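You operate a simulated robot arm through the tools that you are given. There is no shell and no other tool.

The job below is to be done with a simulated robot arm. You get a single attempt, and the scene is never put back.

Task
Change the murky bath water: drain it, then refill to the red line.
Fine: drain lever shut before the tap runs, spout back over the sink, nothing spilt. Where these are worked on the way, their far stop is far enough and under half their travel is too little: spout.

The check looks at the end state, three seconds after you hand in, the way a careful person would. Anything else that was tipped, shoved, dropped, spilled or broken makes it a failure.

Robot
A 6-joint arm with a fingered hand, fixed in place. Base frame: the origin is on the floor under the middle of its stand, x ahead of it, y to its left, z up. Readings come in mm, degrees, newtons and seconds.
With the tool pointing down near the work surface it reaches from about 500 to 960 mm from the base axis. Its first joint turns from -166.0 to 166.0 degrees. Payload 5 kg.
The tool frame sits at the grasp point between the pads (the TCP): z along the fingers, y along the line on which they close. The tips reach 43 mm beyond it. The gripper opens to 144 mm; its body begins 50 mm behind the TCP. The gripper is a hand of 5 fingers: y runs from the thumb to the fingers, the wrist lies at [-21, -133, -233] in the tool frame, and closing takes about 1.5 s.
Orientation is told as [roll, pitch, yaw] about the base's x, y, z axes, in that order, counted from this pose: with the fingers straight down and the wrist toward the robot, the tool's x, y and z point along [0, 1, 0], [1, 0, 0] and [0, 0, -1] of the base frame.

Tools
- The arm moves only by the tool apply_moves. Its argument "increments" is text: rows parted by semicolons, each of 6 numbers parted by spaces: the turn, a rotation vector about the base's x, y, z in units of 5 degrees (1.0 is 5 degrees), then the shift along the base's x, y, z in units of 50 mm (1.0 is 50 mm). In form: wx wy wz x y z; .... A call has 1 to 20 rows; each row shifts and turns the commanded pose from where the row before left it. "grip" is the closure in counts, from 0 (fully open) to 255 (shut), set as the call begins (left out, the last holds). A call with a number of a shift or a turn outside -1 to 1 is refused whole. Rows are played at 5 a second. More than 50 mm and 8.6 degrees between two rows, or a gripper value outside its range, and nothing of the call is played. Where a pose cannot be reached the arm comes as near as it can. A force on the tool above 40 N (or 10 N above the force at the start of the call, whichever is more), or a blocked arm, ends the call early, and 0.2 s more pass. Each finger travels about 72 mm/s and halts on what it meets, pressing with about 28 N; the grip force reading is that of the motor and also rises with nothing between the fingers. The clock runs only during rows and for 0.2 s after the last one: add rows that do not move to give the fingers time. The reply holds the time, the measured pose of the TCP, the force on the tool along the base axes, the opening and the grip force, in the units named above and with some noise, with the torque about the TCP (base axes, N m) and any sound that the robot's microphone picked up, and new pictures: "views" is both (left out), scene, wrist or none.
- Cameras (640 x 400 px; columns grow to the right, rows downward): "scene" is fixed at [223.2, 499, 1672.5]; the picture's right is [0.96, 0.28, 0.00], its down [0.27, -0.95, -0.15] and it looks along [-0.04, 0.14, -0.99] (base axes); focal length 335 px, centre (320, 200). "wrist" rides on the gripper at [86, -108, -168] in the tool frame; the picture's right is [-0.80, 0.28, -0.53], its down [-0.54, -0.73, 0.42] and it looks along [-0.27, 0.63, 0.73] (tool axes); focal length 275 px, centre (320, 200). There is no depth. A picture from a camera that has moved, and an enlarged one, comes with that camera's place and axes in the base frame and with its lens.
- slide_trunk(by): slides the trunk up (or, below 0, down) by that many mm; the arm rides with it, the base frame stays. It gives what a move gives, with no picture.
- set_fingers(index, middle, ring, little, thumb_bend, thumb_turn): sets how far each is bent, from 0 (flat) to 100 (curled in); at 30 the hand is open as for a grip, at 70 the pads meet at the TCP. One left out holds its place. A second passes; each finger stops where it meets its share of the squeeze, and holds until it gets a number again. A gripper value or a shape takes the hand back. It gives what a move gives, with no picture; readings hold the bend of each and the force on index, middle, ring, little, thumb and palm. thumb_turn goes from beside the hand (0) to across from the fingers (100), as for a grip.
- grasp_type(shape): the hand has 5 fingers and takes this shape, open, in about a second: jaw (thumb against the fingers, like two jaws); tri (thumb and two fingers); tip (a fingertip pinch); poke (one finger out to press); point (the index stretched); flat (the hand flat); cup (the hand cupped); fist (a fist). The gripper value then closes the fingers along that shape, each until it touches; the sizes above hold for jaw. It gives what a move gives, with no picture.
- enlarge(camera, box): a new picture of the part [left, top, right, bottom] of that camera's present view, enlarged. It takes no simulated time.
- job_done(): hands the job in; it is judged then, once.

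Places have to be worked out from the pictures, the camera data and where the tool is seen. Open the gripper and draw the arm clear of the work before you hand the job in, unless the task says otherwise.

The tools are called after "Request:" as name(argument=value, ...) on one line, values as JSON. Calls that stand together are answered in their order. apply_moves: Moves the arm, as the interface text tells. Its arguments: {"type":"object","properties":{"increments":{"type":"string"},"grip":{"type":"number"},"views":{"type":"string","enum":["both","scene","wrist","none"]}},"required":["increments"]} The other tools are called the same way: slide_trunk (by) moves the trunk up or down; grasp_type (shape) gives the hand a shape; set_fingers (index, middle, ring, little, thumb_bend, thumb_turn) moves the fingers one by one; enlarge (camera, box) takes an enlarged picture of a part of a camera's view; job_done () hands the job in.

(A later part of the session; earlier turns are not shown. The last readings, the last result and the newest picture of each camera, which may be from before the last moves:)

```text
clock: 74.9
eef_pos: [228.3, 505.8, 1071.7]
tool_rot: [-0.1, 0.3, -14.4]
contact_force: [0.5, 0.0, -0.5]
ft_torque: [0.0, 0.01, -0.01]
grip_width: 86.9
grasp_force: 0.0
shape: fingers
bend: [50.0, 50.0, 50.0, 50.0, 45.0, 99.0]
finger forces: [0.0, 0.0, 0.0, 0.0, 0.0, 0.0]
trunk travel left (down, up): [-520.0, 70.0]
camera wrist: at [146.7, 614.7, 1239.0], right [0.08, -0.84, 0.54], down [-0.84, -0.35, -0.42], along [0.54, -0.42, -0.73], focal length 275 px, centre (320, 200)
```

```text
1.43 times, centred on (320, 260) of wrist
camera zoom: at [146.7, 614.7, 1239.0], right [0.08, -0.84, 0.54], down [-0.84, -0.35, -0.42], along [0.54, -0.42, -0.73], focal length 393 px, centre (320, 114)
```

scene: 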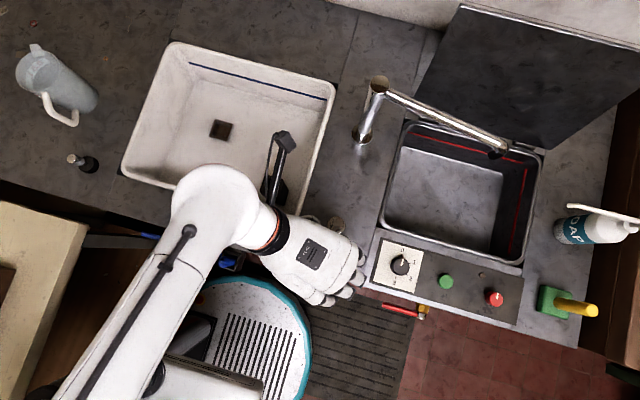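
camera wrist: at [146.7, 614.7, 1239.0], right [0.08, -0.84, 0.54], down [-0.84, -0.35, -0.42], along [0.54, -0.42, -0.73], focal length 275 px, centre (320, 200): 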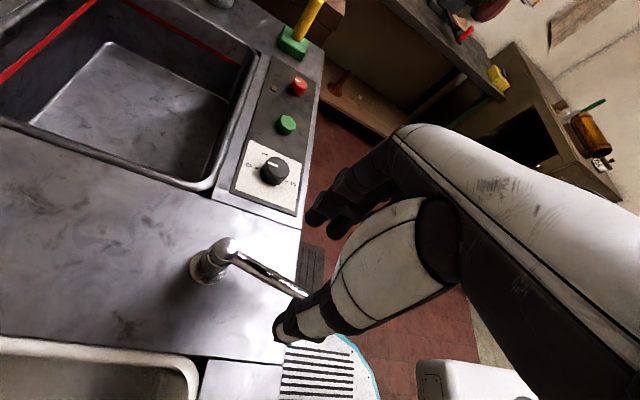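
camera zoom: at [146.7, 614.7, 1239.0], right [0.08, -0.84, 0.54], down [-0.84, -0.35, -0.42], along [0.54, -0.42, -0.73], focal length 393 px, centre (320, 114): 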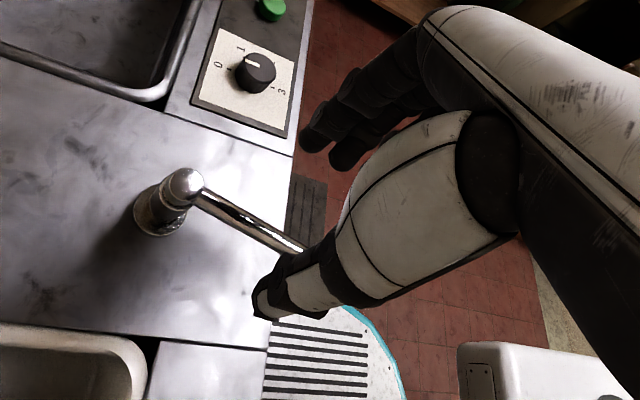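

The gap is now about 87 mm: thumb tip near x≈176 and index near x≈287, with the rod at x≈226 between them. I'll lower the hand to straddle the rod.

Request:
apply_moves(increments="0 0 0 0 0 -0.55; 0 0 0 0 0 -0.55; 0 0 0 0 0 -0.55; 0 0 0 0 0 0", views="both")

Request:
enlarge(camera="wrist", box=[160, 120, 480, 400])

```text
clock: 75.9
eef_pos: [228.6, 504.5, 989.6]
tool_rot: [-0.1, 0.4, -14.2]
contact_force: [0.1, 0.0, -0.5]
ft_torque: [0.01, -0.01, -0.06]
grip_width: 87.0
grasp_force: 0.0
shape: fingers
bend: [50.0, 50.0, 50.0, 50.0, 45.0, 99.0]
finger forces: [0.1, 0.0, 0.0, 0.0, 0.0, 0.1]
trunk travel left (down, up): [-520.0, 70.0]
camera wrist: at [146.9, 613.6, 1157.6], right [0.08, -0.84, 0.54], down [-0.84, -0.35, -0.42], along [0.54, -0.42, -0.73], focal length 275 px, centre (320, 200)
```

scene: 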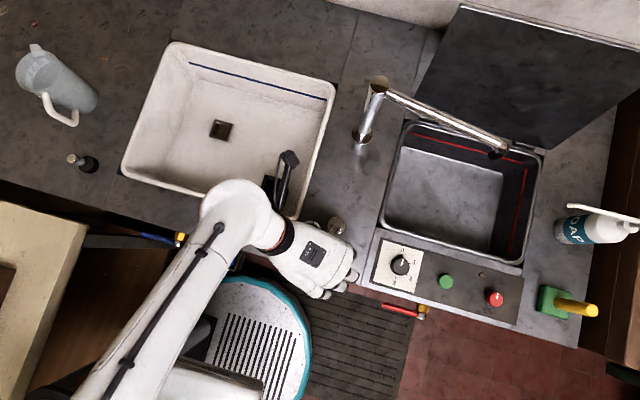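
wrist: 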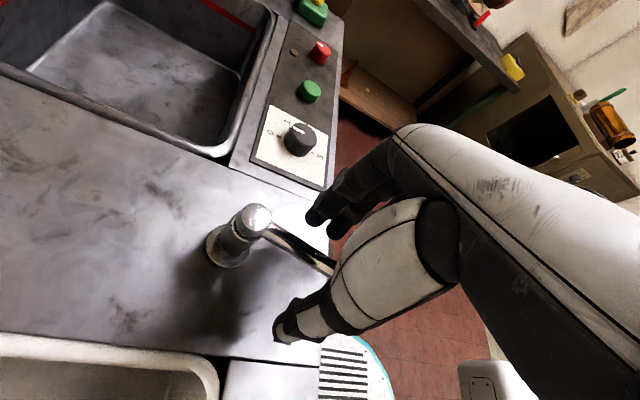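

```text
1.43 times, centred on (320, 260) of wrist
camera zoom: at [146.9, 613.6, 1157.6], right [0.08, -0.84, 0.54], down [-0.84, -0.35, -0.42], along [0.54, -0.42, -0.73], focal length 393 px, centre (320, 114)
```

zoom: 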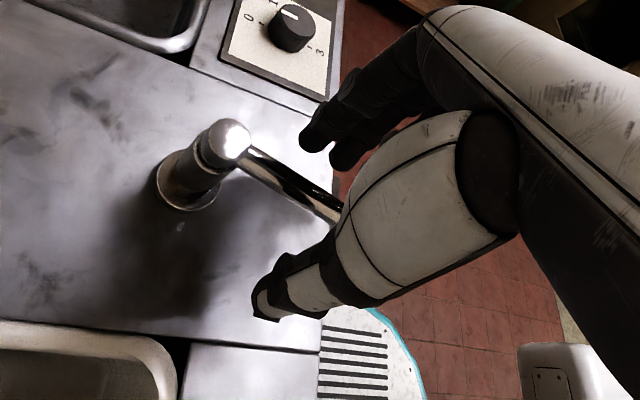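

The rod now sits between thumb and fingers. I'll first try gently pushing the handle toward the bath (+x) and watch the force and the spout.

Request:
apply_moves(increments="0 0 0 0.2 0 0; 0 0 0 0.2 0 0; 0 0 0 0.2 0 0; 0 0 0 0.1 0 0; 0 0 0 0.1 0 0", views="wrist")

Request:
enlarge(camera="wrist", box=[160, 120, 480, 400])

Request:
enlarge(camera="scene", box=[300, 60, 560, 260])

```text
clock: 77.1
eef_pos: [268.8, 503.6, 989.2]
tool_rot: [-0.3, 0.3, -14.2]
contact_force: [-1.6, 0.2, 0.7]
ft_torque: [-0.07, 0.05, 0.07]
grip_width: 88.9
grasp_force: 0.6
shape: fingers
bend: [50.0, 50.0, 50.0, 50.0, 44.0, 100.0]
finger forces: [0.1, 0.0, 0.1, 0.0, 1.5, 0.0]
trunk travel left (down, up): [-520.0, 70.0]
camera wrist: at [186.5, 613.1, 1157.2], right [0.08, -0.84, 0.54], down [-0.84, -0.35, -0.42], along [0.54, -0.42, -0.73], focal length 275 px, centre (320, 200)
```

wrist: 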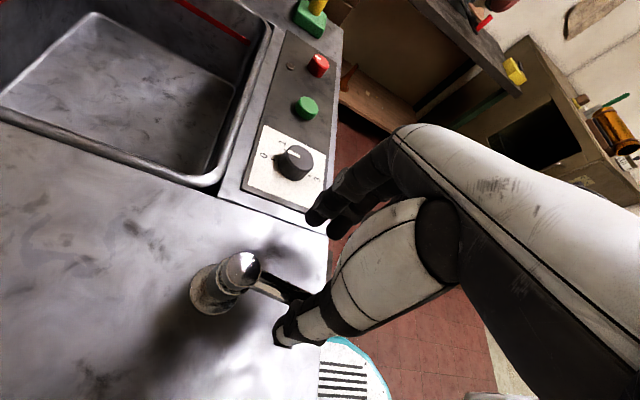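

```text
1.43 times, centred on (320, 260) of wrist
camera zoom: at [186.5, 613.1, 1157.2], right [0.08, -0.84, 0.54], down [-0.84, -0.35, -0.42], along [0.54, -0.42, -0.73], focal length 393 px, centre (320, 114)
```

zoom: 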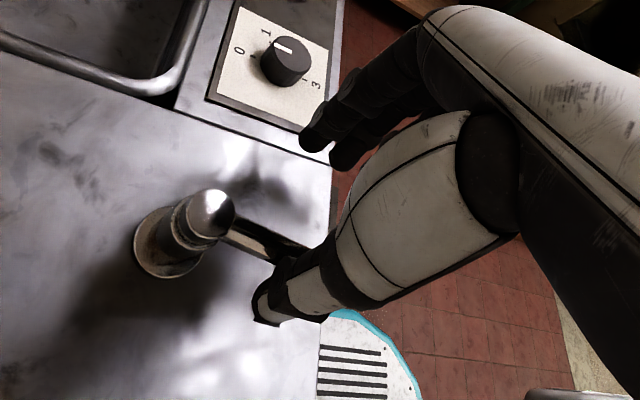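

```text
2.00 times, centred on (430, 160) of scene
camera zoom: at [223.2, 499.0, 1672.5], right [0.96, 0.28, 0.0], down [0.27, -0.95, -0.15], along [-0.04, 0.14, -0.99], focal length 669 px, centre (100, 280)
```

zoom: 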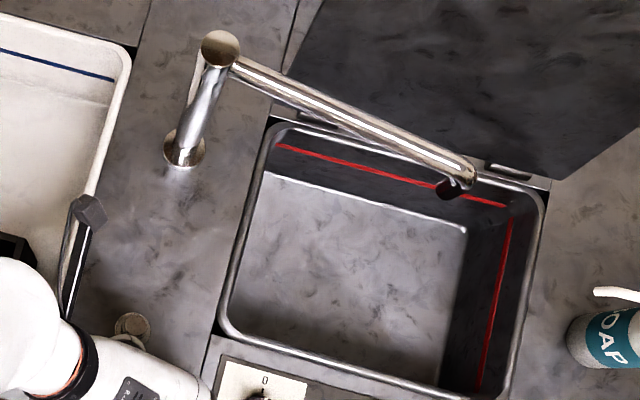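

The handle is moving with only about 1.5 N on the thumb, and there's no water yet. I'll turn it another 20° along its arc and check the spout.

Request:
apply_moves(increments="0 0 1 0.1 0.055 0; 0 0 1 0.1 0.055 0; 0 0 1 0.088 0.073 0; 0 0 1 0.088 0.073 0", views="both")

Request:
enlarge(camera="scene", box=[300, 60, 560, 260])

```text
clock: 78.1
eef_pos: [288.1, 515.9, 988.7]
tool_rot: [-0.1, 0.3, 5.7]
contact_force: [-1.5, 0.1, 0.9]
ft_torque: [0.02, 0.03, 0.0]
grip_width: 89.3
grasp_force: 0.3
shape: fingers
bend: [50.0, 50.0, 50.0, 50.0, 44.0, 99.0]
finger forces: [0.1, 0.0, 0.0, 0.0, 1.3, 0.1]
trunk travel left (down, up): [-520.0, 70.0]
camera wrist: at [172.7, 590.4, 1156.5], right [0.37, -0.76, 0.54], down [-0.67, -0.62, -0.42], along [0.65, -0.21, -0.73], focal length 275 px, centre (320, 200)
```

scene: 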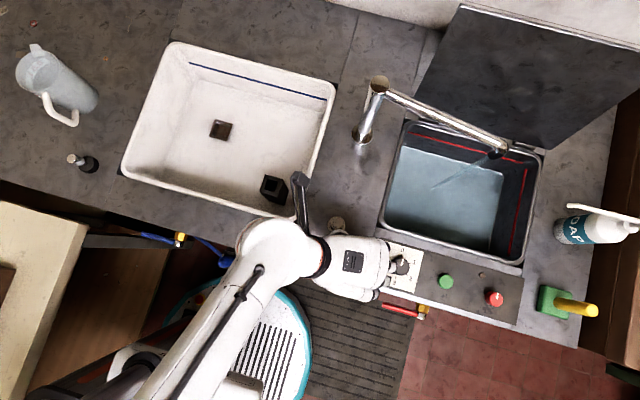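
wrist: 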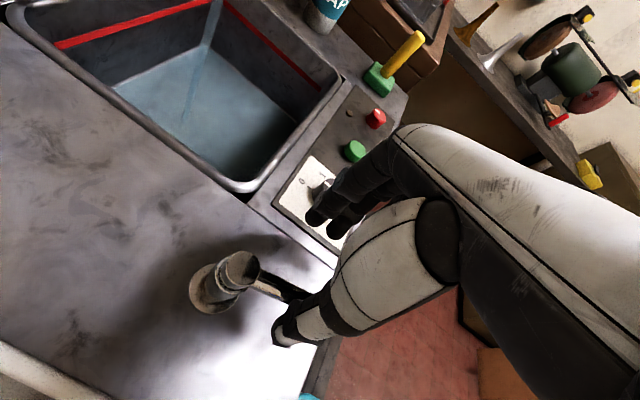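

```text
2.00 times, centred on (430, 160) of scene
camera zoom: at [223.2, 499.0, 1672.5], right [0.96, 0.28, 0.0], down [0.27, -0.95, -0.15], along [-0.04, 0.14, -0.99], focal length 669 px, centre (100, 280)
```

zoom: 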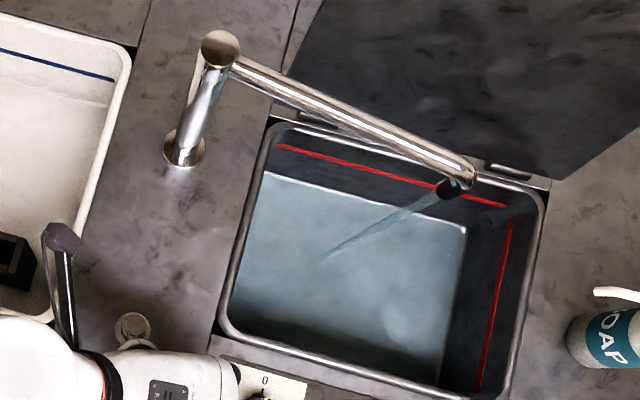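

Clear water is running into the bath. While it fills I'll bring the fingers closer to the rod so that closing will be prompt, and watch the level.

Request:
set_fingers(index=68, middle=68, ring=68, little=68)

Request:
enlarge(camera="scene", box=[360, 90, 580, 260])

Request:
enlarge(camera="wrist", box=[0, 0, 400, 250])

```text
clock: 79.1
eef_pos: [287.3, 515.6, 989.9]
tool_rot: [-0.2, 0.3, 5.8]
contact_force: [-0.8, -0.3, 0.8]
ft_torque: [0.0, 0.03, -0.01]
grip_width: 57.3
grasp_force: 0.3
shape: fingers
bend: [68.0, 68.0, 68.0, 68.0, 44.0, 99.0]
finger forces: [0.1, 0.0, 0.0, 0.0, 1.2, 0.0]
trunk travel left (down, up): [-520.0, 70.0]
```

```text
2.35 times, centred on (470, 175) of scene
camera zoom: at [223.2, 499.0, 1672.5], right [0.96, 0.28, 0.0], down [0.27, -0.95, -0.15], along [-0.04, 0.14, -0.99], focal length 788 px, centre (-33, 259)
```

zoom: 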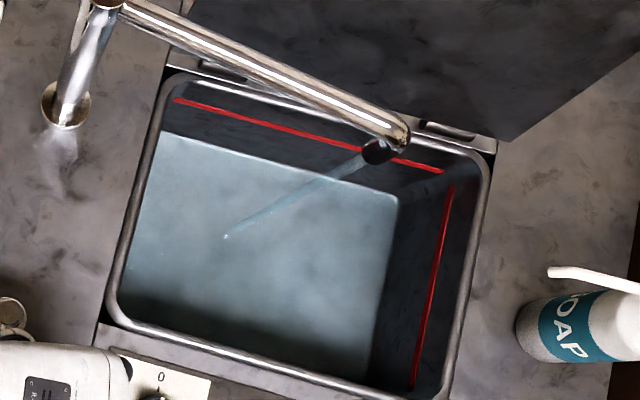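

```text
1.60 times, centred on (200, 125) of wrist
camera zoom: at [172.8, 590.5, 1156.4], right [0.36, -0.76, 0.54], down [-0.67, -0.61, -0.42], along [0.65, -0.21, -0.73], focal length 440 px, centre (512, 320)
```

zoom: 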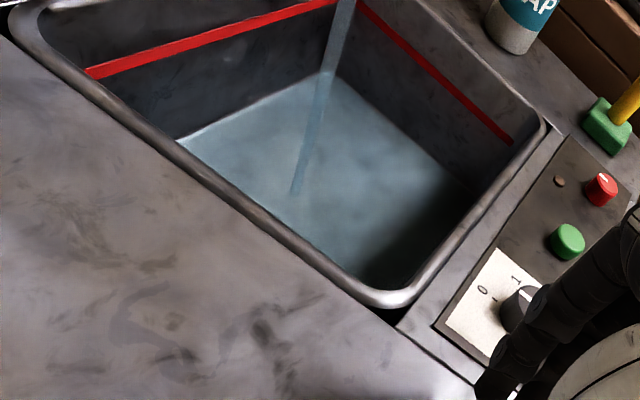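

The level is only just above the floor of the bath. I'll wait in short steps and watch the water's edge climb toward the red line.

Request:
apply_moves(increments="0 0 0 0 0 0; 0 0 0 0 0 0; 0 0 0 0 0 0; 0 0 0 0 0 0; 0 0 0 0 0 0; 0 0 0 0 0 0; 0 0 0 0 0 0; 0 0 0 0 0 0", views="none")

Request:
enlarge(camera="scene", box=[360, 90, 580, 260])

Request:
enlarge(camera="wrist", box=[0, 0, 400, 250])

```text
clock: 80.9
eef_pos: [287.3, 515.8, 989.0]
tool_rot: [-0.2, 0.3, 5.8]
contact_force: [-1.1, -0.4, 0.2]
ft_torque: [0.02, 0.07, 0.0]
grip_width: 56.7
grasp_force: 0.9
shape: fingers
bend: [68.0, 68.0, 68.0, 68.0, 44.0, 99.0]
finger forces: [0.0, 0.1, 0.1, 0.1, 1.2, 0.0]
trunk travel left (down, up): [-520.0, 70.0]
```

```text
2.35 times, centred on (470, 175) of scene
camera zoom: at [223.2, 499.0, 1672.5], right [0.96, 0.28, 0.0], down [0.27, -0.95, -0.15], along [-0.04, 0.14, -0.99], focal length 788 px, centre (-33, 259)
```

zoom: 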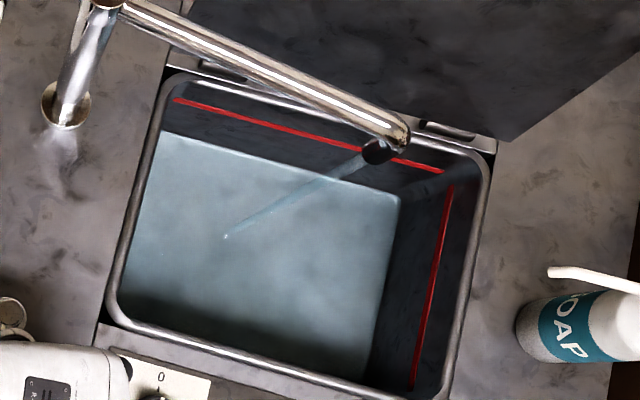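

```text
1.60 times, centred on (200, 125) of wrist
camera zoom: at [172.8, 590.5, 1156.4], right [0.36, -0.76, 0.54], down [-0.67, -0.61, -0.42], along [0.65, -0.21, -0.73], focal length 440 px, centre (512, 320)
```

zoom: 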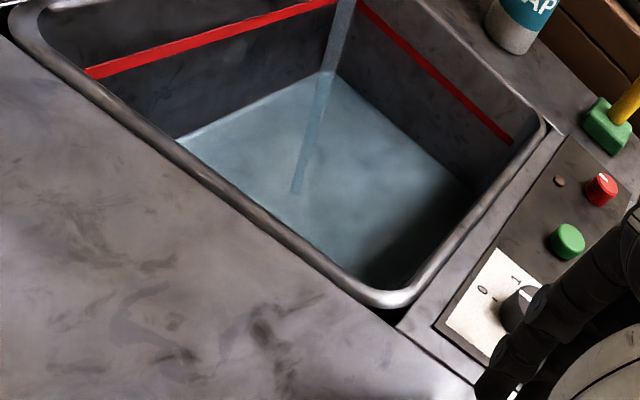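

It's rising slowly, roughly 3 mm a second, so this will take a while. I'll wait 4 seconds.

Request:
apply_moves(increments="0 0 0 0 0 0; 0 0 0 0 0 0; 0 0 0 0 0 0; 0 0 0 0 0 0; 0 0 0 0 0 0; 0 0 0 0 0 0; 0 0 0 0 0 0; 0 0 0 0 0 0; 0 0 0 0 0 0; 0 0 0 0 0 0; 0 0 0 0 0 0; 0 0 0 0 0 0; 0 0 0 0 0 0; 0 0 0 0 0 0; 0 0 0 0 0 0; 0 0 0 0 0 0; 0 0 0 0 0 0; 0 0 0 0 0 0; 0 0 0 0 0 0; 0 0 0 0 0 0", views="none")

Request:
enlarge(camera="scene", box=[360, 90, 580, 260])

Request:
enlarge(camera="wrist", box=[0, 0, 400, 250])

```text
clock: 85.1
eef_pos: [287.0, 515.6, 988.7]
tool_rot: [-0.2, 0.2, 5.8]
contact_force: [-1.3, 0.8, 0.5]
ft_torque: [-0.01, 0.05, -0.01]
grip_width: 57.1
grasp_force: 0.4
shape: fingers
bend: [68.0, 68.0, 68.0, 68.0, 44.0, 99.0]
finger forces: [0.1, 0.0, 0.0, 0.0, 1.3, 0.1]
trunk travel left (down, up): [-520.0, 70.0]
```

```text
2.35 times, centred on (470, 175) of scene
camera zoom: at [223.2, 499.0, 1672.5], right [0.96, 0.28, 0.0], down [0.27, -0.95, -0.15], along [-0.04, 0.14, -0.99], focal length 788 px, centre (-33, 259)
```

zoom: 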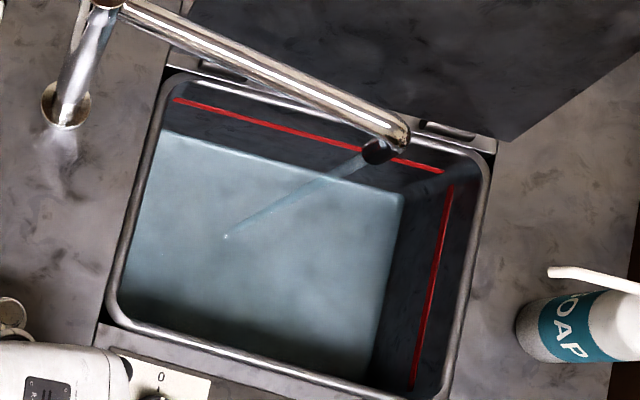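

```text
1.60 times, centred on (200, 125) of wrist
camera zoom: at [172.8, 590.5, 1156.4], right [0.36, -0.76, 0.54], down [-0.67, -0.61, -0.42], along [0.65, -0.21, -0.73], focal length 440 px, centre (512, 320)
```

zoom: 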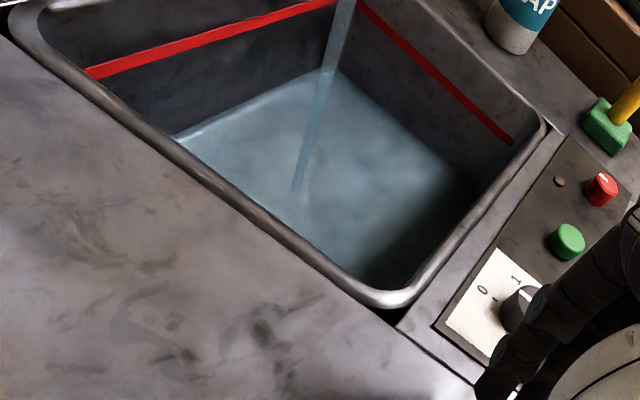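

It's filling slowly at this opening, about 1.5 mm/s. I'll open the tap about 30° further along its arc to speed things up.

Request:
apply_moves(increments="0 0 1 0.077 0.096 0; 0 0 1 0.077 0.096 0; 0 0 1 0.057 0.098 0; 0 0 1 0.057 0.098 0; 0 0 1 0.039 0.108 0; 0 0 1 0.039 0.108 0", views="both")

Request:
enlarge(camera="scene", box=[360, 90, 580, 260])

```text
clock: 86.5
eef_pos: [304.7, 546.2, 988.4]
tool_rot: [-0.2, 0.4, 35.8]
contact_force: [-0.9, -0.4, 0.5]
ft_torque: [-0.04, 0.08, 0.02]
grip_width: 57.2
grasp_force: 1.1
shape: fingers
bend: [68.0, 68.0, 68.0, 68.0, 44.0, 99.0]
finger forces: [0.0, 0.0, 0.0, 0.1, 1.3, 0.0]
trunk travel left (down, up): [-520.0, 70.0]
camera wrist: at [167.9, 552.3, 1156.2], right [0.7, -0.48, 0.54], down [-0.27, -0.87, -0.42], along [0.66, 0.15, -0.73], focal length 275 px, centre (320, 200)
```

scene: 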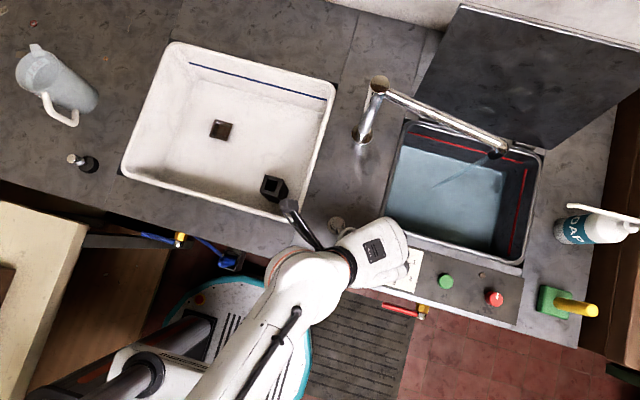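
wrist: 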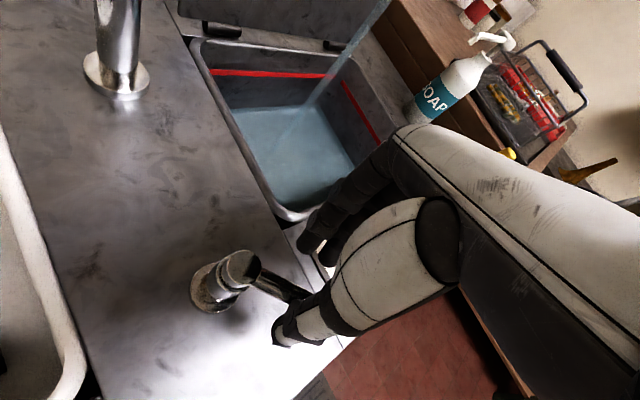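

```text
2.35 times, centred on (470, 175) of scene
camera zoom: at [223.2, 499.0, 1672.5], right [0.96, 0.28, 0.0], down [0.27, -0.95, -0.15], along [-0.04, 0.14, -0.99], focal length 788 px, centre (-33, 259)
```

zoom: 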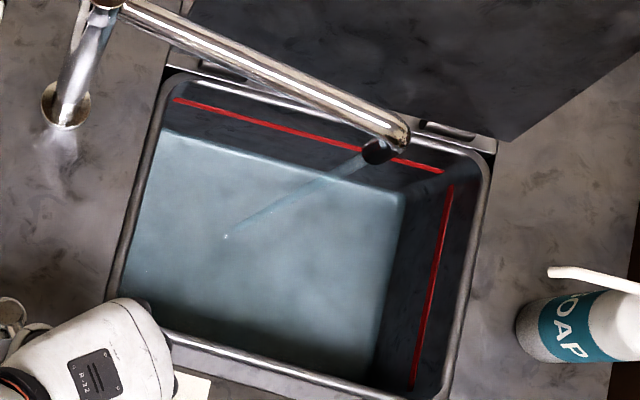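

The handle is at about 60° from closed with no obstruction felt. I'll wait 4 seconds and measure the new rate.

Request:
apply_moves(increments="0 0 0 0 0 0; 0 0 0 0 0 0; 0 0 0 0 0 0; 0 0 0 0 0 0; 0 0 0 0 0 0; 0 0 0 0 0 0; 0 0 0 0 0 0; 0 0 0 0 0 0; 0 0 0 0 0 0; 0 0 0 0 0 0; 0 0 0 0 0 0; 0 0 0 0 0 0; 0 0 0 0 0 0; 0 0 0 0 0 0; 0 0 0 0 0 0; 0 0 0 0 0 0; 0 0 0 0 0 0; 0 0 0 0 0 0; 0 0 0 0 0 0; 0 0 0 0 0 0", views="none")

Request:
enlarge(camera="scene", box=[360, 90, 580, 260])

Request:
enlarge(camera="wrist", box=[160, 20, 420, 220])

```text
clock: 90.7
eef_pos: [305.1, 545.1, 988.0]
tool_rot: [-0.2, 0.3, 35.7]
contact_force: [-0.8, -1.2, 0.5]
ft_torque: [-0.03, 0.02, 0.01]
grip_width: 57.2
grasp_force: 0.6
shape: fingers
bend: [68.0, 68.0, 68.0, 68.0, 44.0, 99.0]
finger forces: [0.0, 0.1, 0.0, 0.0, 1.2, 0.0]
trunk travel left (down, up): [-520.0, 70.0]
```

```text
2.35 times, centred on (470, 175) of scene
camera zoom: at [223.2, 499.0, 1672.5], right [0.96, 0.28, 0.0], down [0.27, -0.95, -0.15], along [-0.04, 0.14, -0.99], focal length 788 px, centre (-33, 259)
```

zoom: 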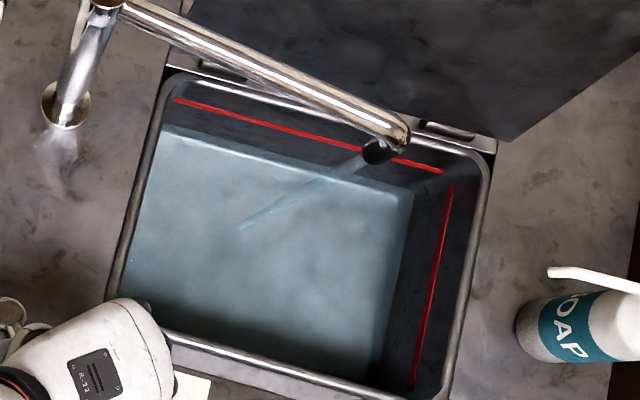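

```text
2.00 times, centred on (290, 120) of wrist
camera zoom: at [167.8, 552.5, 1156.3], right [0.7, -0.48, 0.54], down [-0.27, -0.87, -0.42], along [0.66, 0.14, -0.73], focal length 551 px, centre (380, 360)
```

zoom: 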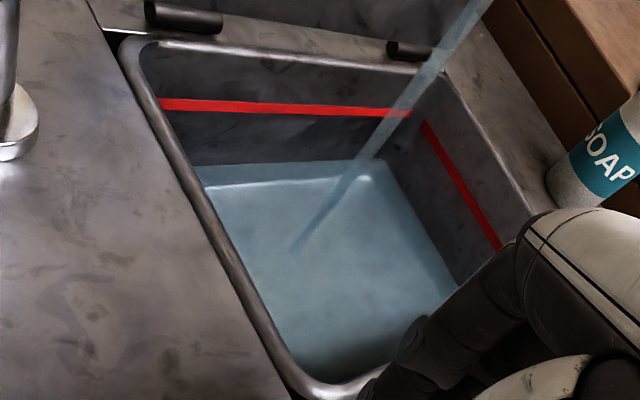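

The level is now about a quarter of the way, rising at about 3–4 mm/s. I'll wait two more 4-second steps and look after each.

Request:
apply_moves(increments="0 0 0 0 0 0; 0 0 0 0 0 0; 0 0 0 0 0 0; 0 0 0 0 0 0; 0 0 0 0 0 0; 0 0 0 0 0 0; 0 0 0 0 0 0; 0 0 0 0 0 0; 0 0 0 0 0 0; 0 0 0 0 0 0; 0 0 0 0 0 0; 0 0 0 0 0 0; 0 0 0 0 0 0; 0 0 0 0 0 0; 0 0 0 0 0 0; 0 0 0 0 0 0; 0 0 0 0 0 0; 0 0 0 0 0 0; 0 0 0 0 0 0; 0 0 0 0 0 0", views="none")

Request:
enlarge(camera="wrist", box=[160, 20, 420, 220])

Request:
apply_moves(increments="0 0 0 0 0 0; 0 0 0 0 0 0; 0 0 0 0 0 0; 0 0 0 0 0 0; 0 0 0 0 0 0; 0 0 0 0 0 0; 0 0 0 0 0 0; 0 0 0 0 0 0; 0 0 0 0 0 0; 0 0 0 0 0 0; 0 0 0 0 0 0; 0 0 0 0 0 0; 0 0 0 0 0 0; 0 0 0 0 0 0; 0 0 0 0 0 0", views="none")

Request:
enlarge(camera="wrist", box=[160, 20, 420, 220])

Request:
enlarge(camera="scene", box=[360, 90, 580, 260])

```text
clock: 94.9
eef_pos: [304.7, 547.1, 989.0]
tool_rot: [-0.3, 0.2, 35.7]
contact_force: [-1.6, -0.7, 0.2]
ft_torque: [0.0, 0.03, 0.01]
grip_width: 57.1
grasp_force: 1.1
shape: fingers
bend: [68.0, 68.0, 68.0, 68.0, 44.0, 99.0]
finger forces: [0.0, 0.0, 0.0, 0.1, 1.1, 0.0]
trunk travel left (down, up): [-520.0, 70.0]
```

```text
2.00 times, centred on (290, 120) of wrist
camera zoom: at [167.8, 552.5, 1156.3], right [0.7, -0.48, 0.54], down [-0.27, -0.87, -0.42], along [0.66, 0.14, -0.73], focal length 551 px, centre (380, 360)
```

zoom: 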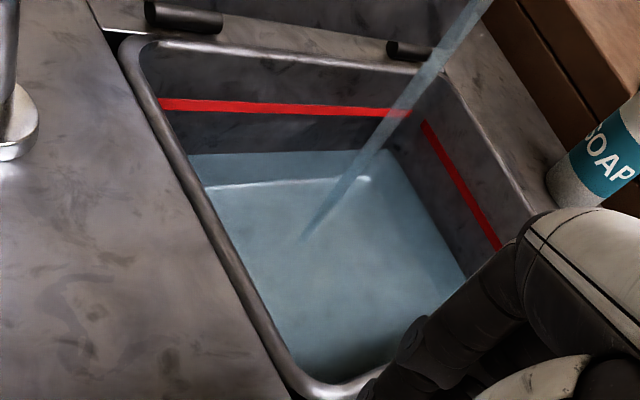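

```text
clock: 98.1
eef_pos: [304.9, 545.5, 988.9]
tool_rot: [-0.2, 0.3, 35.7]
contact_force: [-1.7, -0.9, 1.2]
ft_torque: [0.0, 0.02, 0.02]
grip_width: 57.0
grasp_force: 0.9
shape: fingers
bend: [68.0, 68.0, 68.0, 68.0, 44.0, 99.0]
finger forces: [0.0, 0.1, 0.1, 0.0, 1.1, 0.1]
trunk travel left (down, up): [-520.0, 70.0]
```

```text
2.00 times, centred on (290, 120) of wrist
camera zoom: at [167.8, 552.5, 1156.3], right [0.7, -0.48, 0.54], down [-0.27, -0.87, -0.42], along [0.66, 0.14, -0.73], focal length 551 px, centre (380, 360)
```

zoom: 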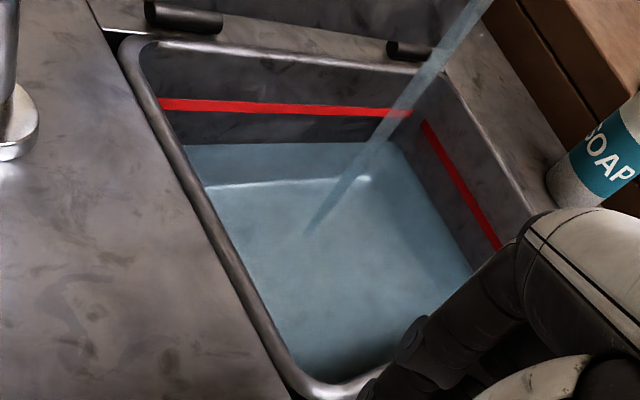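

```text
2.35 times, centred on (470, 175) of scene
camera zoom: at [223.2, 499.0, 1672.5], right [0.96, 0.28, 0.0], down [0.27, -0.95, -0.15], along [-0.04, 0.14, -0.99], focal length 788 px, centre (-33, 259)
```

zoom: 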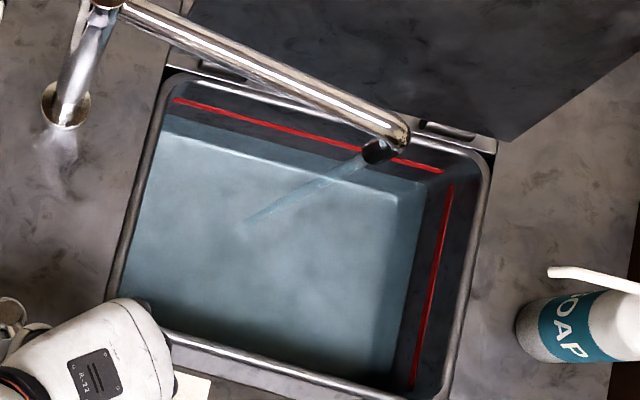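

Water is about 40 px (≈50 mm) under the red line, rising about 3 px/s. While waiting I'll shift the hand so the fingers rest on the other side of the rod, ready to close it.

Request:
apply_moves(increments="0 0 0 -0.15 -0.15 0; 0 0 0 -0.15 -0.15 0; 0 0 0 -0.12 -0.12 0; 0 0 0 -0.06 -0.06 0; 0 0 0 0 0 0; 0 0 0 0 0 0; 0 0 0 0 0 0; 0 0 0 0 0 0", views="wrist")

Request:
enlarge(camera="scene", box=[360, 90, 580, 260])

Request:
enlarge(camera="wrist", box=[180, 20, 440, 220])

```text
clock: 99.9
eef_pos: [281.3, 523.6, 989.4]
tool_rot: [-0.2, 0.3, 35.9]
contact_force: [-0.3, -0.6, 0.0]
ft_torque: [0.01, 0.0, 0.01]
grip_width: 55.9
grasp_force: 0.0
shape: fingers
bend: [68.0, 68.0, 68.0, 68.0, 45.0, 99.0]
finger forces: [0.0, 0.0, 0.0, 0.0, 0.1, 0.1]
trunk travel left (down, up): [-520.0, 70.0]
camera wrist: at [144.1, 529.2, 1156.2], right [0.7, -0.48, 0.54], down [-0.27, -0.87, -0.42], along [0.66, 0.14, -0.73], focal length 275 px, centre (320, 200)
```

wrist: 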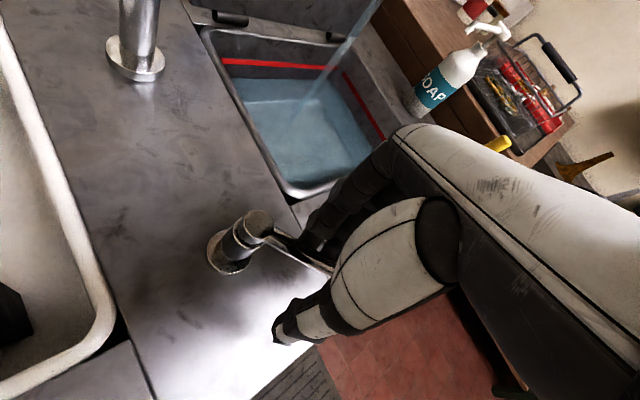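

```text
2.35 times, centred on (470, 175) of scene
camera zoom: at [223.2, 499.0, 1672.5], right [0.96, 0.28, 0.0], down [0.27, -0.95, -0.15], along [-0.04, 0.14, -0.99], focal length 788 px, centre (-33, 259)
```

zoom: 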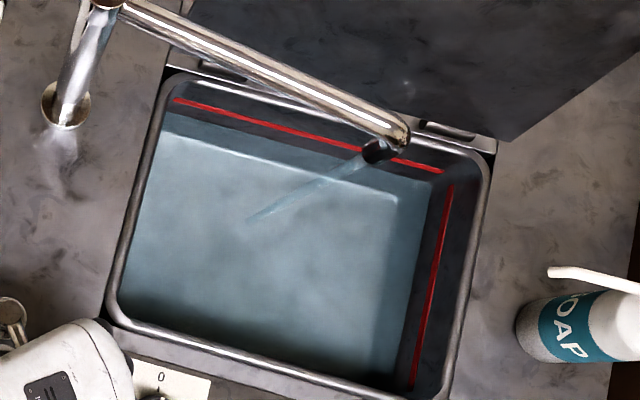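

```text
2.00 times, centred on (310, 120) of wrist
camera zoom: at [144.1, 529.2, 1156.2], right [0.7, -0.48, 0.54], down [-0.27, -0.87, -0.42], along [0.66, 0.14, -0.73], focal length 551 px, centre (340, 360)
```

zoom: 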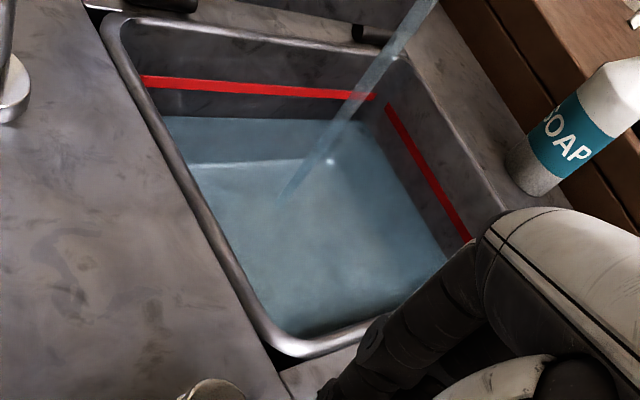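

Both views show the water still well under the line, roughly 10 s away. I'll wait another 5 seconds and look again.

Request:
apply_moves(increments="0 0 0 0 0 0; 0 0 0 0 0 0; 0 0 0 0 0 0; 0 0 0 0 0 0; 0 0 0 0 0 0; 0 0 0 0 0 0; 0 0 0 0 0 0; 0 0 0 0 0 0; 0 0 0 0 0 0; 0 0 0 0 0 0; 0 0 0 0 0 0; 0 0 0 0 0 0; 0 0 0 0 0 0; 0 0 0 0 0 0; 0 0 0 0 0 0; 0 0 0 0 0 0; 0 0 0 0 0 0; 0 0 0 0 0 0; 0 0 0 0 0 0; 0 0 0 0 0 0", views="none")

Request:
enlarge(camera="wrist", box=[180, 20, 440, 220])

Request:
enlarge(camera="scene", box=[360, 90, 580, 260])

```text
clock: 104.1
eef_pos: [281.3, 522.5, 989.1]
tool_rot: [-0.2, 0.3, 35.8]
contact_force: [0.1, -0.1, 0.2]
ft_torque: [0.03, 0.02, -0.01]
grip_width: 55.5
grasp_force: 0.0
shape: fingers
bend: [68.0, 68.0, 68.0, 68.0, 45.0, 99.0]
finger forces: [0.0, 0.1, 0.0, 0.0, 0.0, 0.0]
trunk travel left (down, up): [-520.0, 70.0]
```

```text
2.00 times, centred on (310, 120) of wrist
camera zoom: at [144.1, 529.2, 1156.3], right [0.7, -0.48, 0.54], down [-0.27, -0.87, -0.42], along [0.66, 0.14, -0.73], focal length 551 px, centre (340, 360)
```

zoom: 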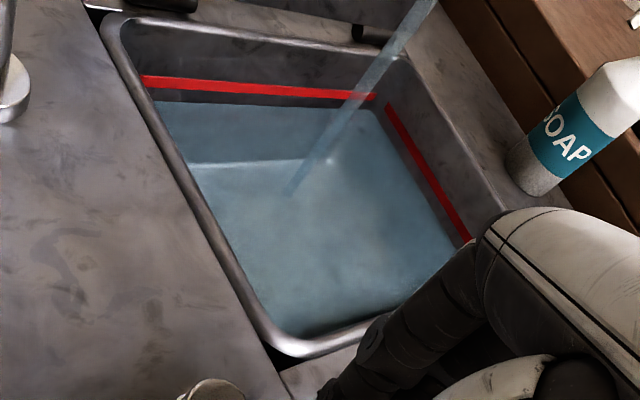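

```text
2.35 times, centred on (470, 175) of scene
camera zoom: at [223.2, 499.0, 1672.5], right [0.96, 0.28, 0.0], down [0.27, -0.95, -0.15], along [-0.04, 0.14, -0.99], focal length 788 px, centre (-33, 259)
```

zoom: 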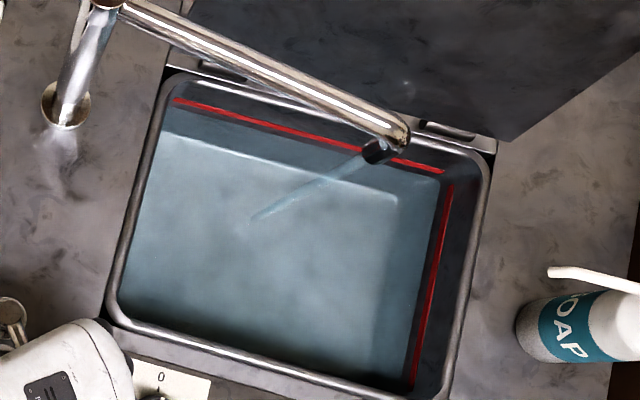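

About 18 px of the zoomed view remain to the middle of the red line. I'll now throttle the tap back to roughly half, to finish the fill gently.

Request:
apply_moves(increments="0 0 -1 -0.114 -0.116 0; 0 0 -1 -0.17 -0.106 0; 0 0 -1 -0.184 -0.074 0; 0 0 -1 -0.196 -0.044 0", views="both")

Request:
enlarge(camera="scene", box=[360, 90, 580, 260])

Request:
enlarge(camera="wrist", box=[80, 0, 380, 200])

```text
clock: 105.1
eef_pos: [246.8, 504.7, 987.0]
tool_rot: [-0.2, 0.3, 15.6]
contact_force: [0.9, -1.1, 0.2]
ft_torque: [0.04, -0.01, -0.01]
grip_width: 57.0
grasp_force: 0.4
shape: fingers
bend: [67.0, 68.0, 68.0, 68.0, 45.0, 99.0]
finger forces: [1.1, 0.0, 0.0, 0.0, 0.0, 0.0]
trunk travel left (down, up): [-520.0, 70.0]
camera wrist: at [120.9, 558.2, 1155.5], right [0.49, -0.69, 0.54], down [-0.55, -0.72, -0.42], along [0.67, -0.09, -0.73], focal length 275 px, centre (320, 200)
```

scene: 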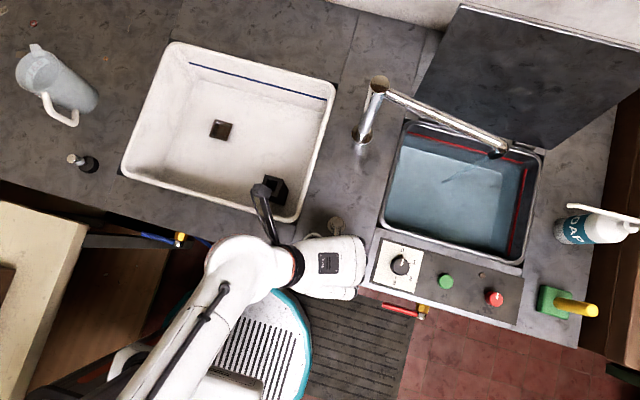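
wrist: 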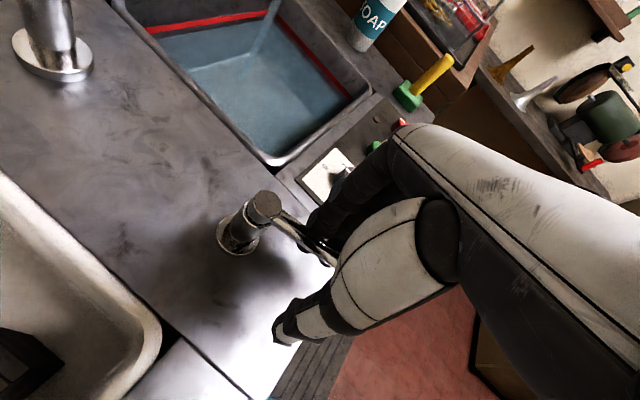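

```text
2.35 times, centred on (470, 175) of scene
camera zoom: at [223.2, 499.0, 1672.5], right [0.96, 0.28, 0.0], down [0.27, -0.95, -0.15], along [-0.04, 0.14, -0.99], focal length 788 px, centre (-33, 259)
```

zoom: 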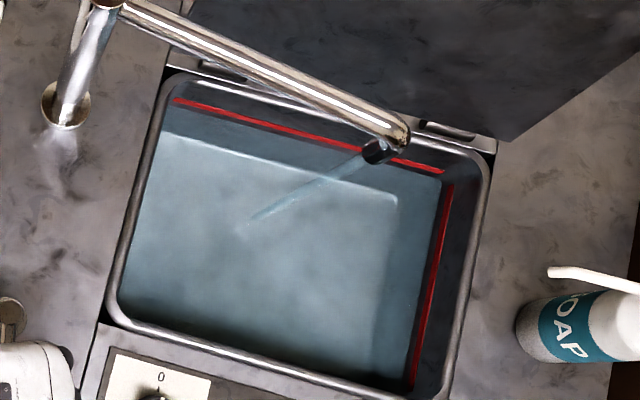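

```text
2.00 times, centred on (230, 100) of wrist
camera zoom: at [120.9, 558.2, 1155.5], right [0.49, -0.69, 0.54], down [-0.55, -0.72, -0.42], along [0.67, -0.09, -0.73], focal length 551 px, centre (500, 400)
```

zoom: 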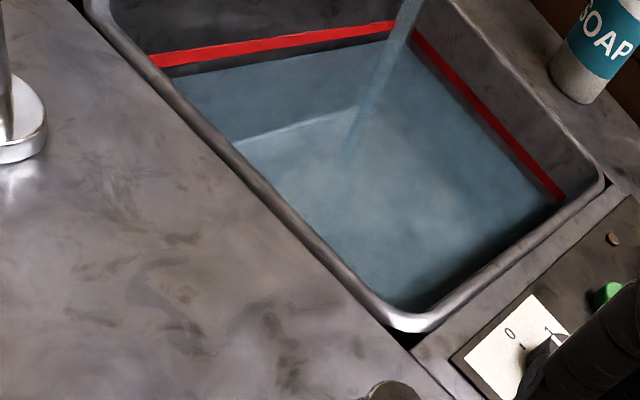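

The flow is reduced and the finger is in contact with the rod. The gap under the line is now thin; I'll wait about 2 s and look again.

Request:
apply_moves(increments="0 0 0 0 0 0; 0 0 0 0 0 0; 0 0 0 0 0 0; 0 0 0 0 0 0; 0 0 0 0 0 0; 0 0 0 0 0 0; 0 0 0 0 0 0; 0 0 0 0 0 0; 0 0 0 0 0 0; 0 0 0 0 0 0", views="none")

Request:
enlarge(camera="wrist", box=[130, 0, 380, 160])

Request:
enlarge(camera="scene", box=[400, 110, 550, 250])

```text
clock: 107.3
eef_pos: [247.1, 505.1, 987.1]
tool_rot: [-0.2, 0.3, 15.7]
contact_force: [2.1, -0.6, -0.8]
ft_torque: [0.02, -0.01, -0.02]
grip_width: 56.8
grasp_force: 0.7
shape: fingers
bend: [67.0, 68.0, 68.0, 68.0, 45.0, 99.0]
finger forces: [0.9, 0.1, 0.1, 0.0, 0.0, 0.0]
trunk travel left (down, up): [-520.0, 70.0]
```

```text
2.50 times, centred on (255, 80) of wrist
camera zoom: at [121.0, 558.0, 1155.3], right [0.49, -0.69, 0.54], down [-0.55, -0.72, -0.42], along [0.67, -0.09, -0.73], focal length 688 px, centre (482, 500)
```

zoom: 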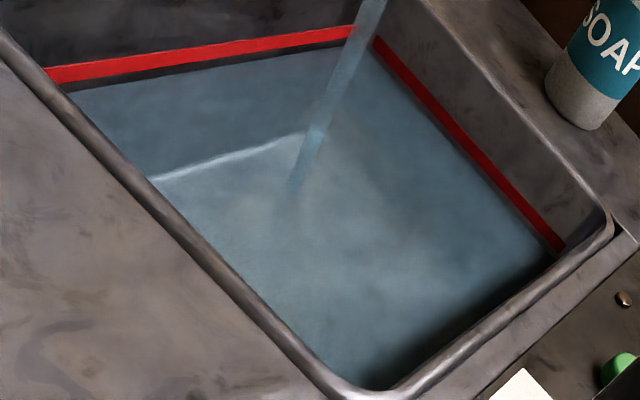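

```text
2.86 times, centred on (475, 180) of scene
camera zoom: at [223.2, 499.0, 1672.5], right [0.96, 0.28, 0.0], down [0.27, -0.95, -0.15], along [-0.04, 0.14, -0.99], focal length 956 px, centre (-123, 257)
```

zoom: 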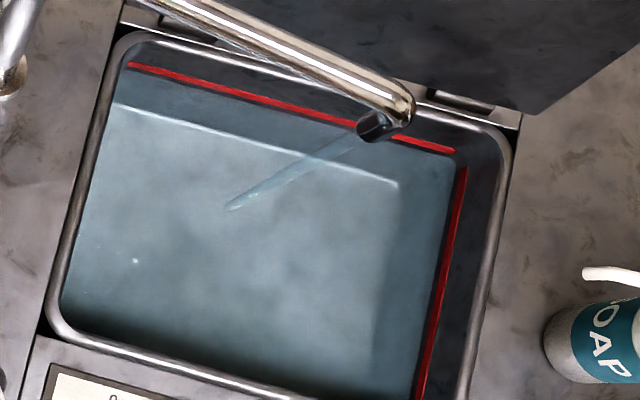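

The water is a few millimetres under the red line's lower edge. I'll wait about 3 seconds more.

Request:
apply_moves(increments="0 0 0 0 0 0; 0 0 0 0 0 0; 0 0 0 0 0 0; 0 0 0 0 0 0; 0 0 0 0 0 0; 0 0 0 0 0 0; 0 0 0 0 0 0; 0 0 0 0 0 0; 0 0 0 0 0 0; 0 0 0 0 0 0; 0 0 0 0 0 0; 0 0 0 0 0 0", views="none")

Request:
enlarge(camera="wrist", box=[130, 0, 380, 160])

Request:
enlarge(camera="scene", box=[400, 110, 550, 250])

```text
clock: 109.9
eef_pos: [246.6, 505.4, 986.5]
tool_rot: [-0.2, 0.3, 15.7]
contact_force: [1.9, 1.1, 0.0]
ft_torque: [0.02, -0.05, -0.03]
grip_width: 56.7
grasp_force: 1.0
shape: fingers
bend: [67.0, 68.0, 68.0, 68.0, 45.0, 99.0]
finger forces: [0.8, 0.1, 0.0, 0.0, 0.0, 0.0]
trunk travel left (down, up): [-520.0, 70.0]
```

```text
2.50 times, centred on (255, 80) of wrist
camera zoom: at [121.0, 558.0, 1155.3], right [0.49, -0.69, 0.54], down [-0.55, -0.72, -0.42], along [0.67, -0.09, -0.73], focal length 688 px, centre (482, 500)
```

zoom: 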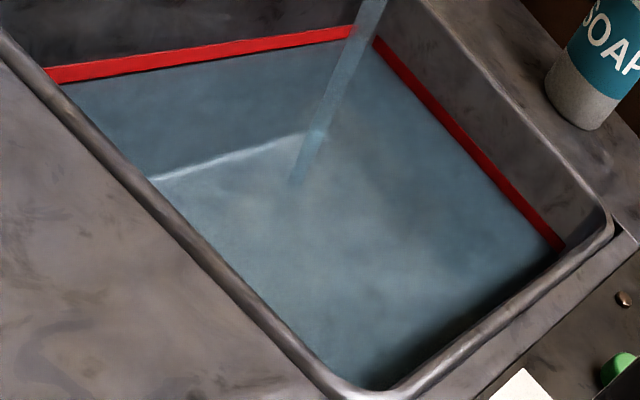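

```text
2.86 times, centred on (475, 180) of scene
camera zoom: at [223.2, 499.0, 1672.5], right [0.96, 0.28, 0.0], down [0.27, -0.95, -0.15], along [-0.04, 0.14, -0.99], focal length 956 px, centre (-123, 257)
```

zoom: 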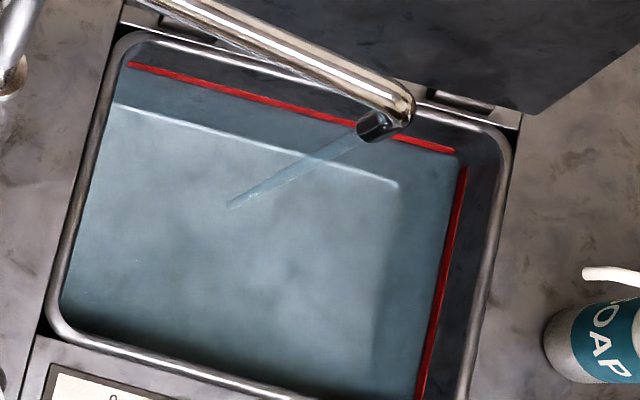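

The water has just met the lower edge of the red line. After a short pause I'll swing the handle back to its closed position.

Request:
apply_moves(increments="0 0 0 0 0 0; 0 0 0 0 0 0; 0 0 0 0 0 0; 0 0 0 0 0 0; 0 0 0 0 0 0; 0 0 0 0 0 0; 0 0 -1 -0.18 0 0; 0 0 -1 -0.2 0.028 0; 0 0 -1 -0.18 0.058 0; 0 0 -1 -0.1 0.04 0", views="both")

Request:
enlarge(camera="scene", box=[400, 110, 550, 250])

Request:
enlarge(camera="wrist", box=[0, 0, 400, 300])

```text
clock: 112.1
eef_pos: [215.4, 510.1, 989.3]
tool_rot: [-0.2, 0.3, -4.4]
contact_force: [6.2, -4.4, -0.4]
ft_torque: [-0.08, -0.12, -0.12]
grip_width: 62.0
grasp_force: 3.3
shape: fingers
bend: [64.0, 68.0, 68.0, 68.0, 45.0, 99.0]
finger forces: [6.7, 0.0, 0.2, 0.0, 0.0, 0.0]
trunk travel left (down, up): [-520.0, 70.0]
camera wrist: at [116.2, 604.2, 1156.3], right [0.22, -0.81, 0.54], down [-0.77, -0.49, -0.42], along [0.6, -0.32, -0.73], focal length 275 px, centre (320, 200)
```

scene: 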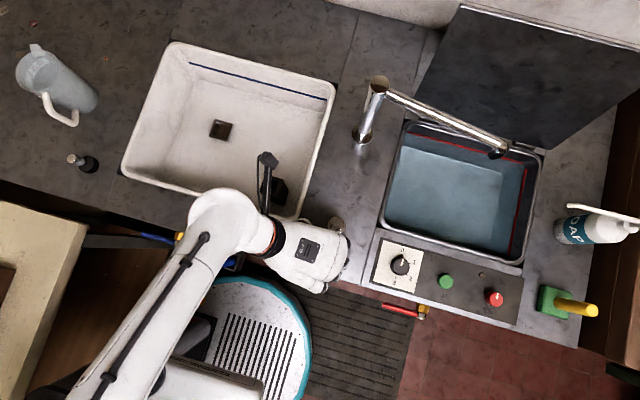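
wrist: 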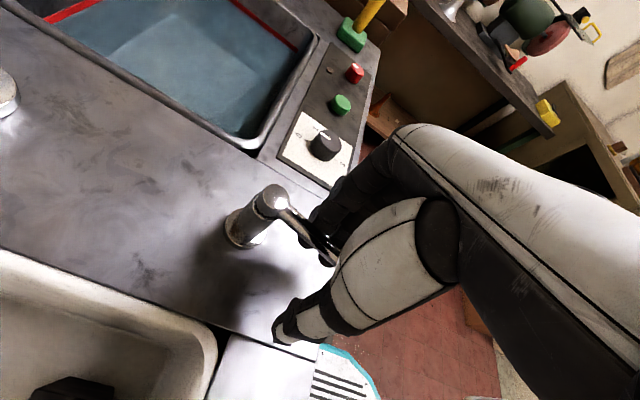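

```text
2.86 times, centred on (475, 180) of scene
camera zoom: at [223.2, 499.0, 1672.5], right [0.96, 0.28, 0.0], down [0.27, -0.95, -0.15], along [-0.04, 0.14, -0.99], focal length 956 px, centre (-123, 257)
```

zoom: 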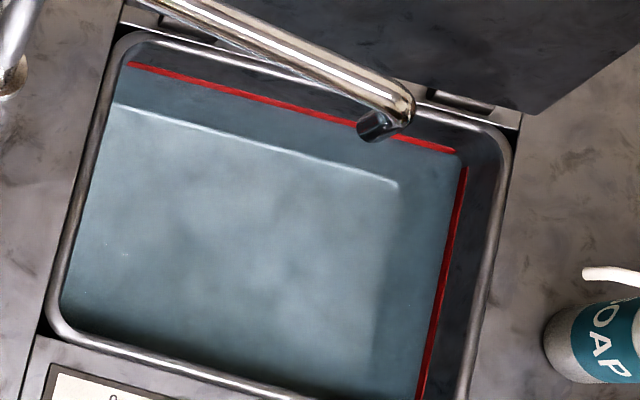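

```text
1.33 times, centred on (200, 150) of wrist
camera zoom: at [116.2, 604.2, 1156.3], right [0.22, -0.81, 0.54], down [-0.77, -0.49, -0.42], along [0.6, -0.32, -0.73], focal length 367 px, centre (480, 267)
```

zoom: 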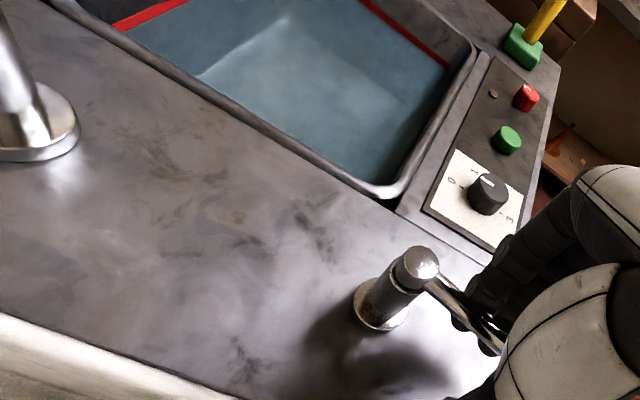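

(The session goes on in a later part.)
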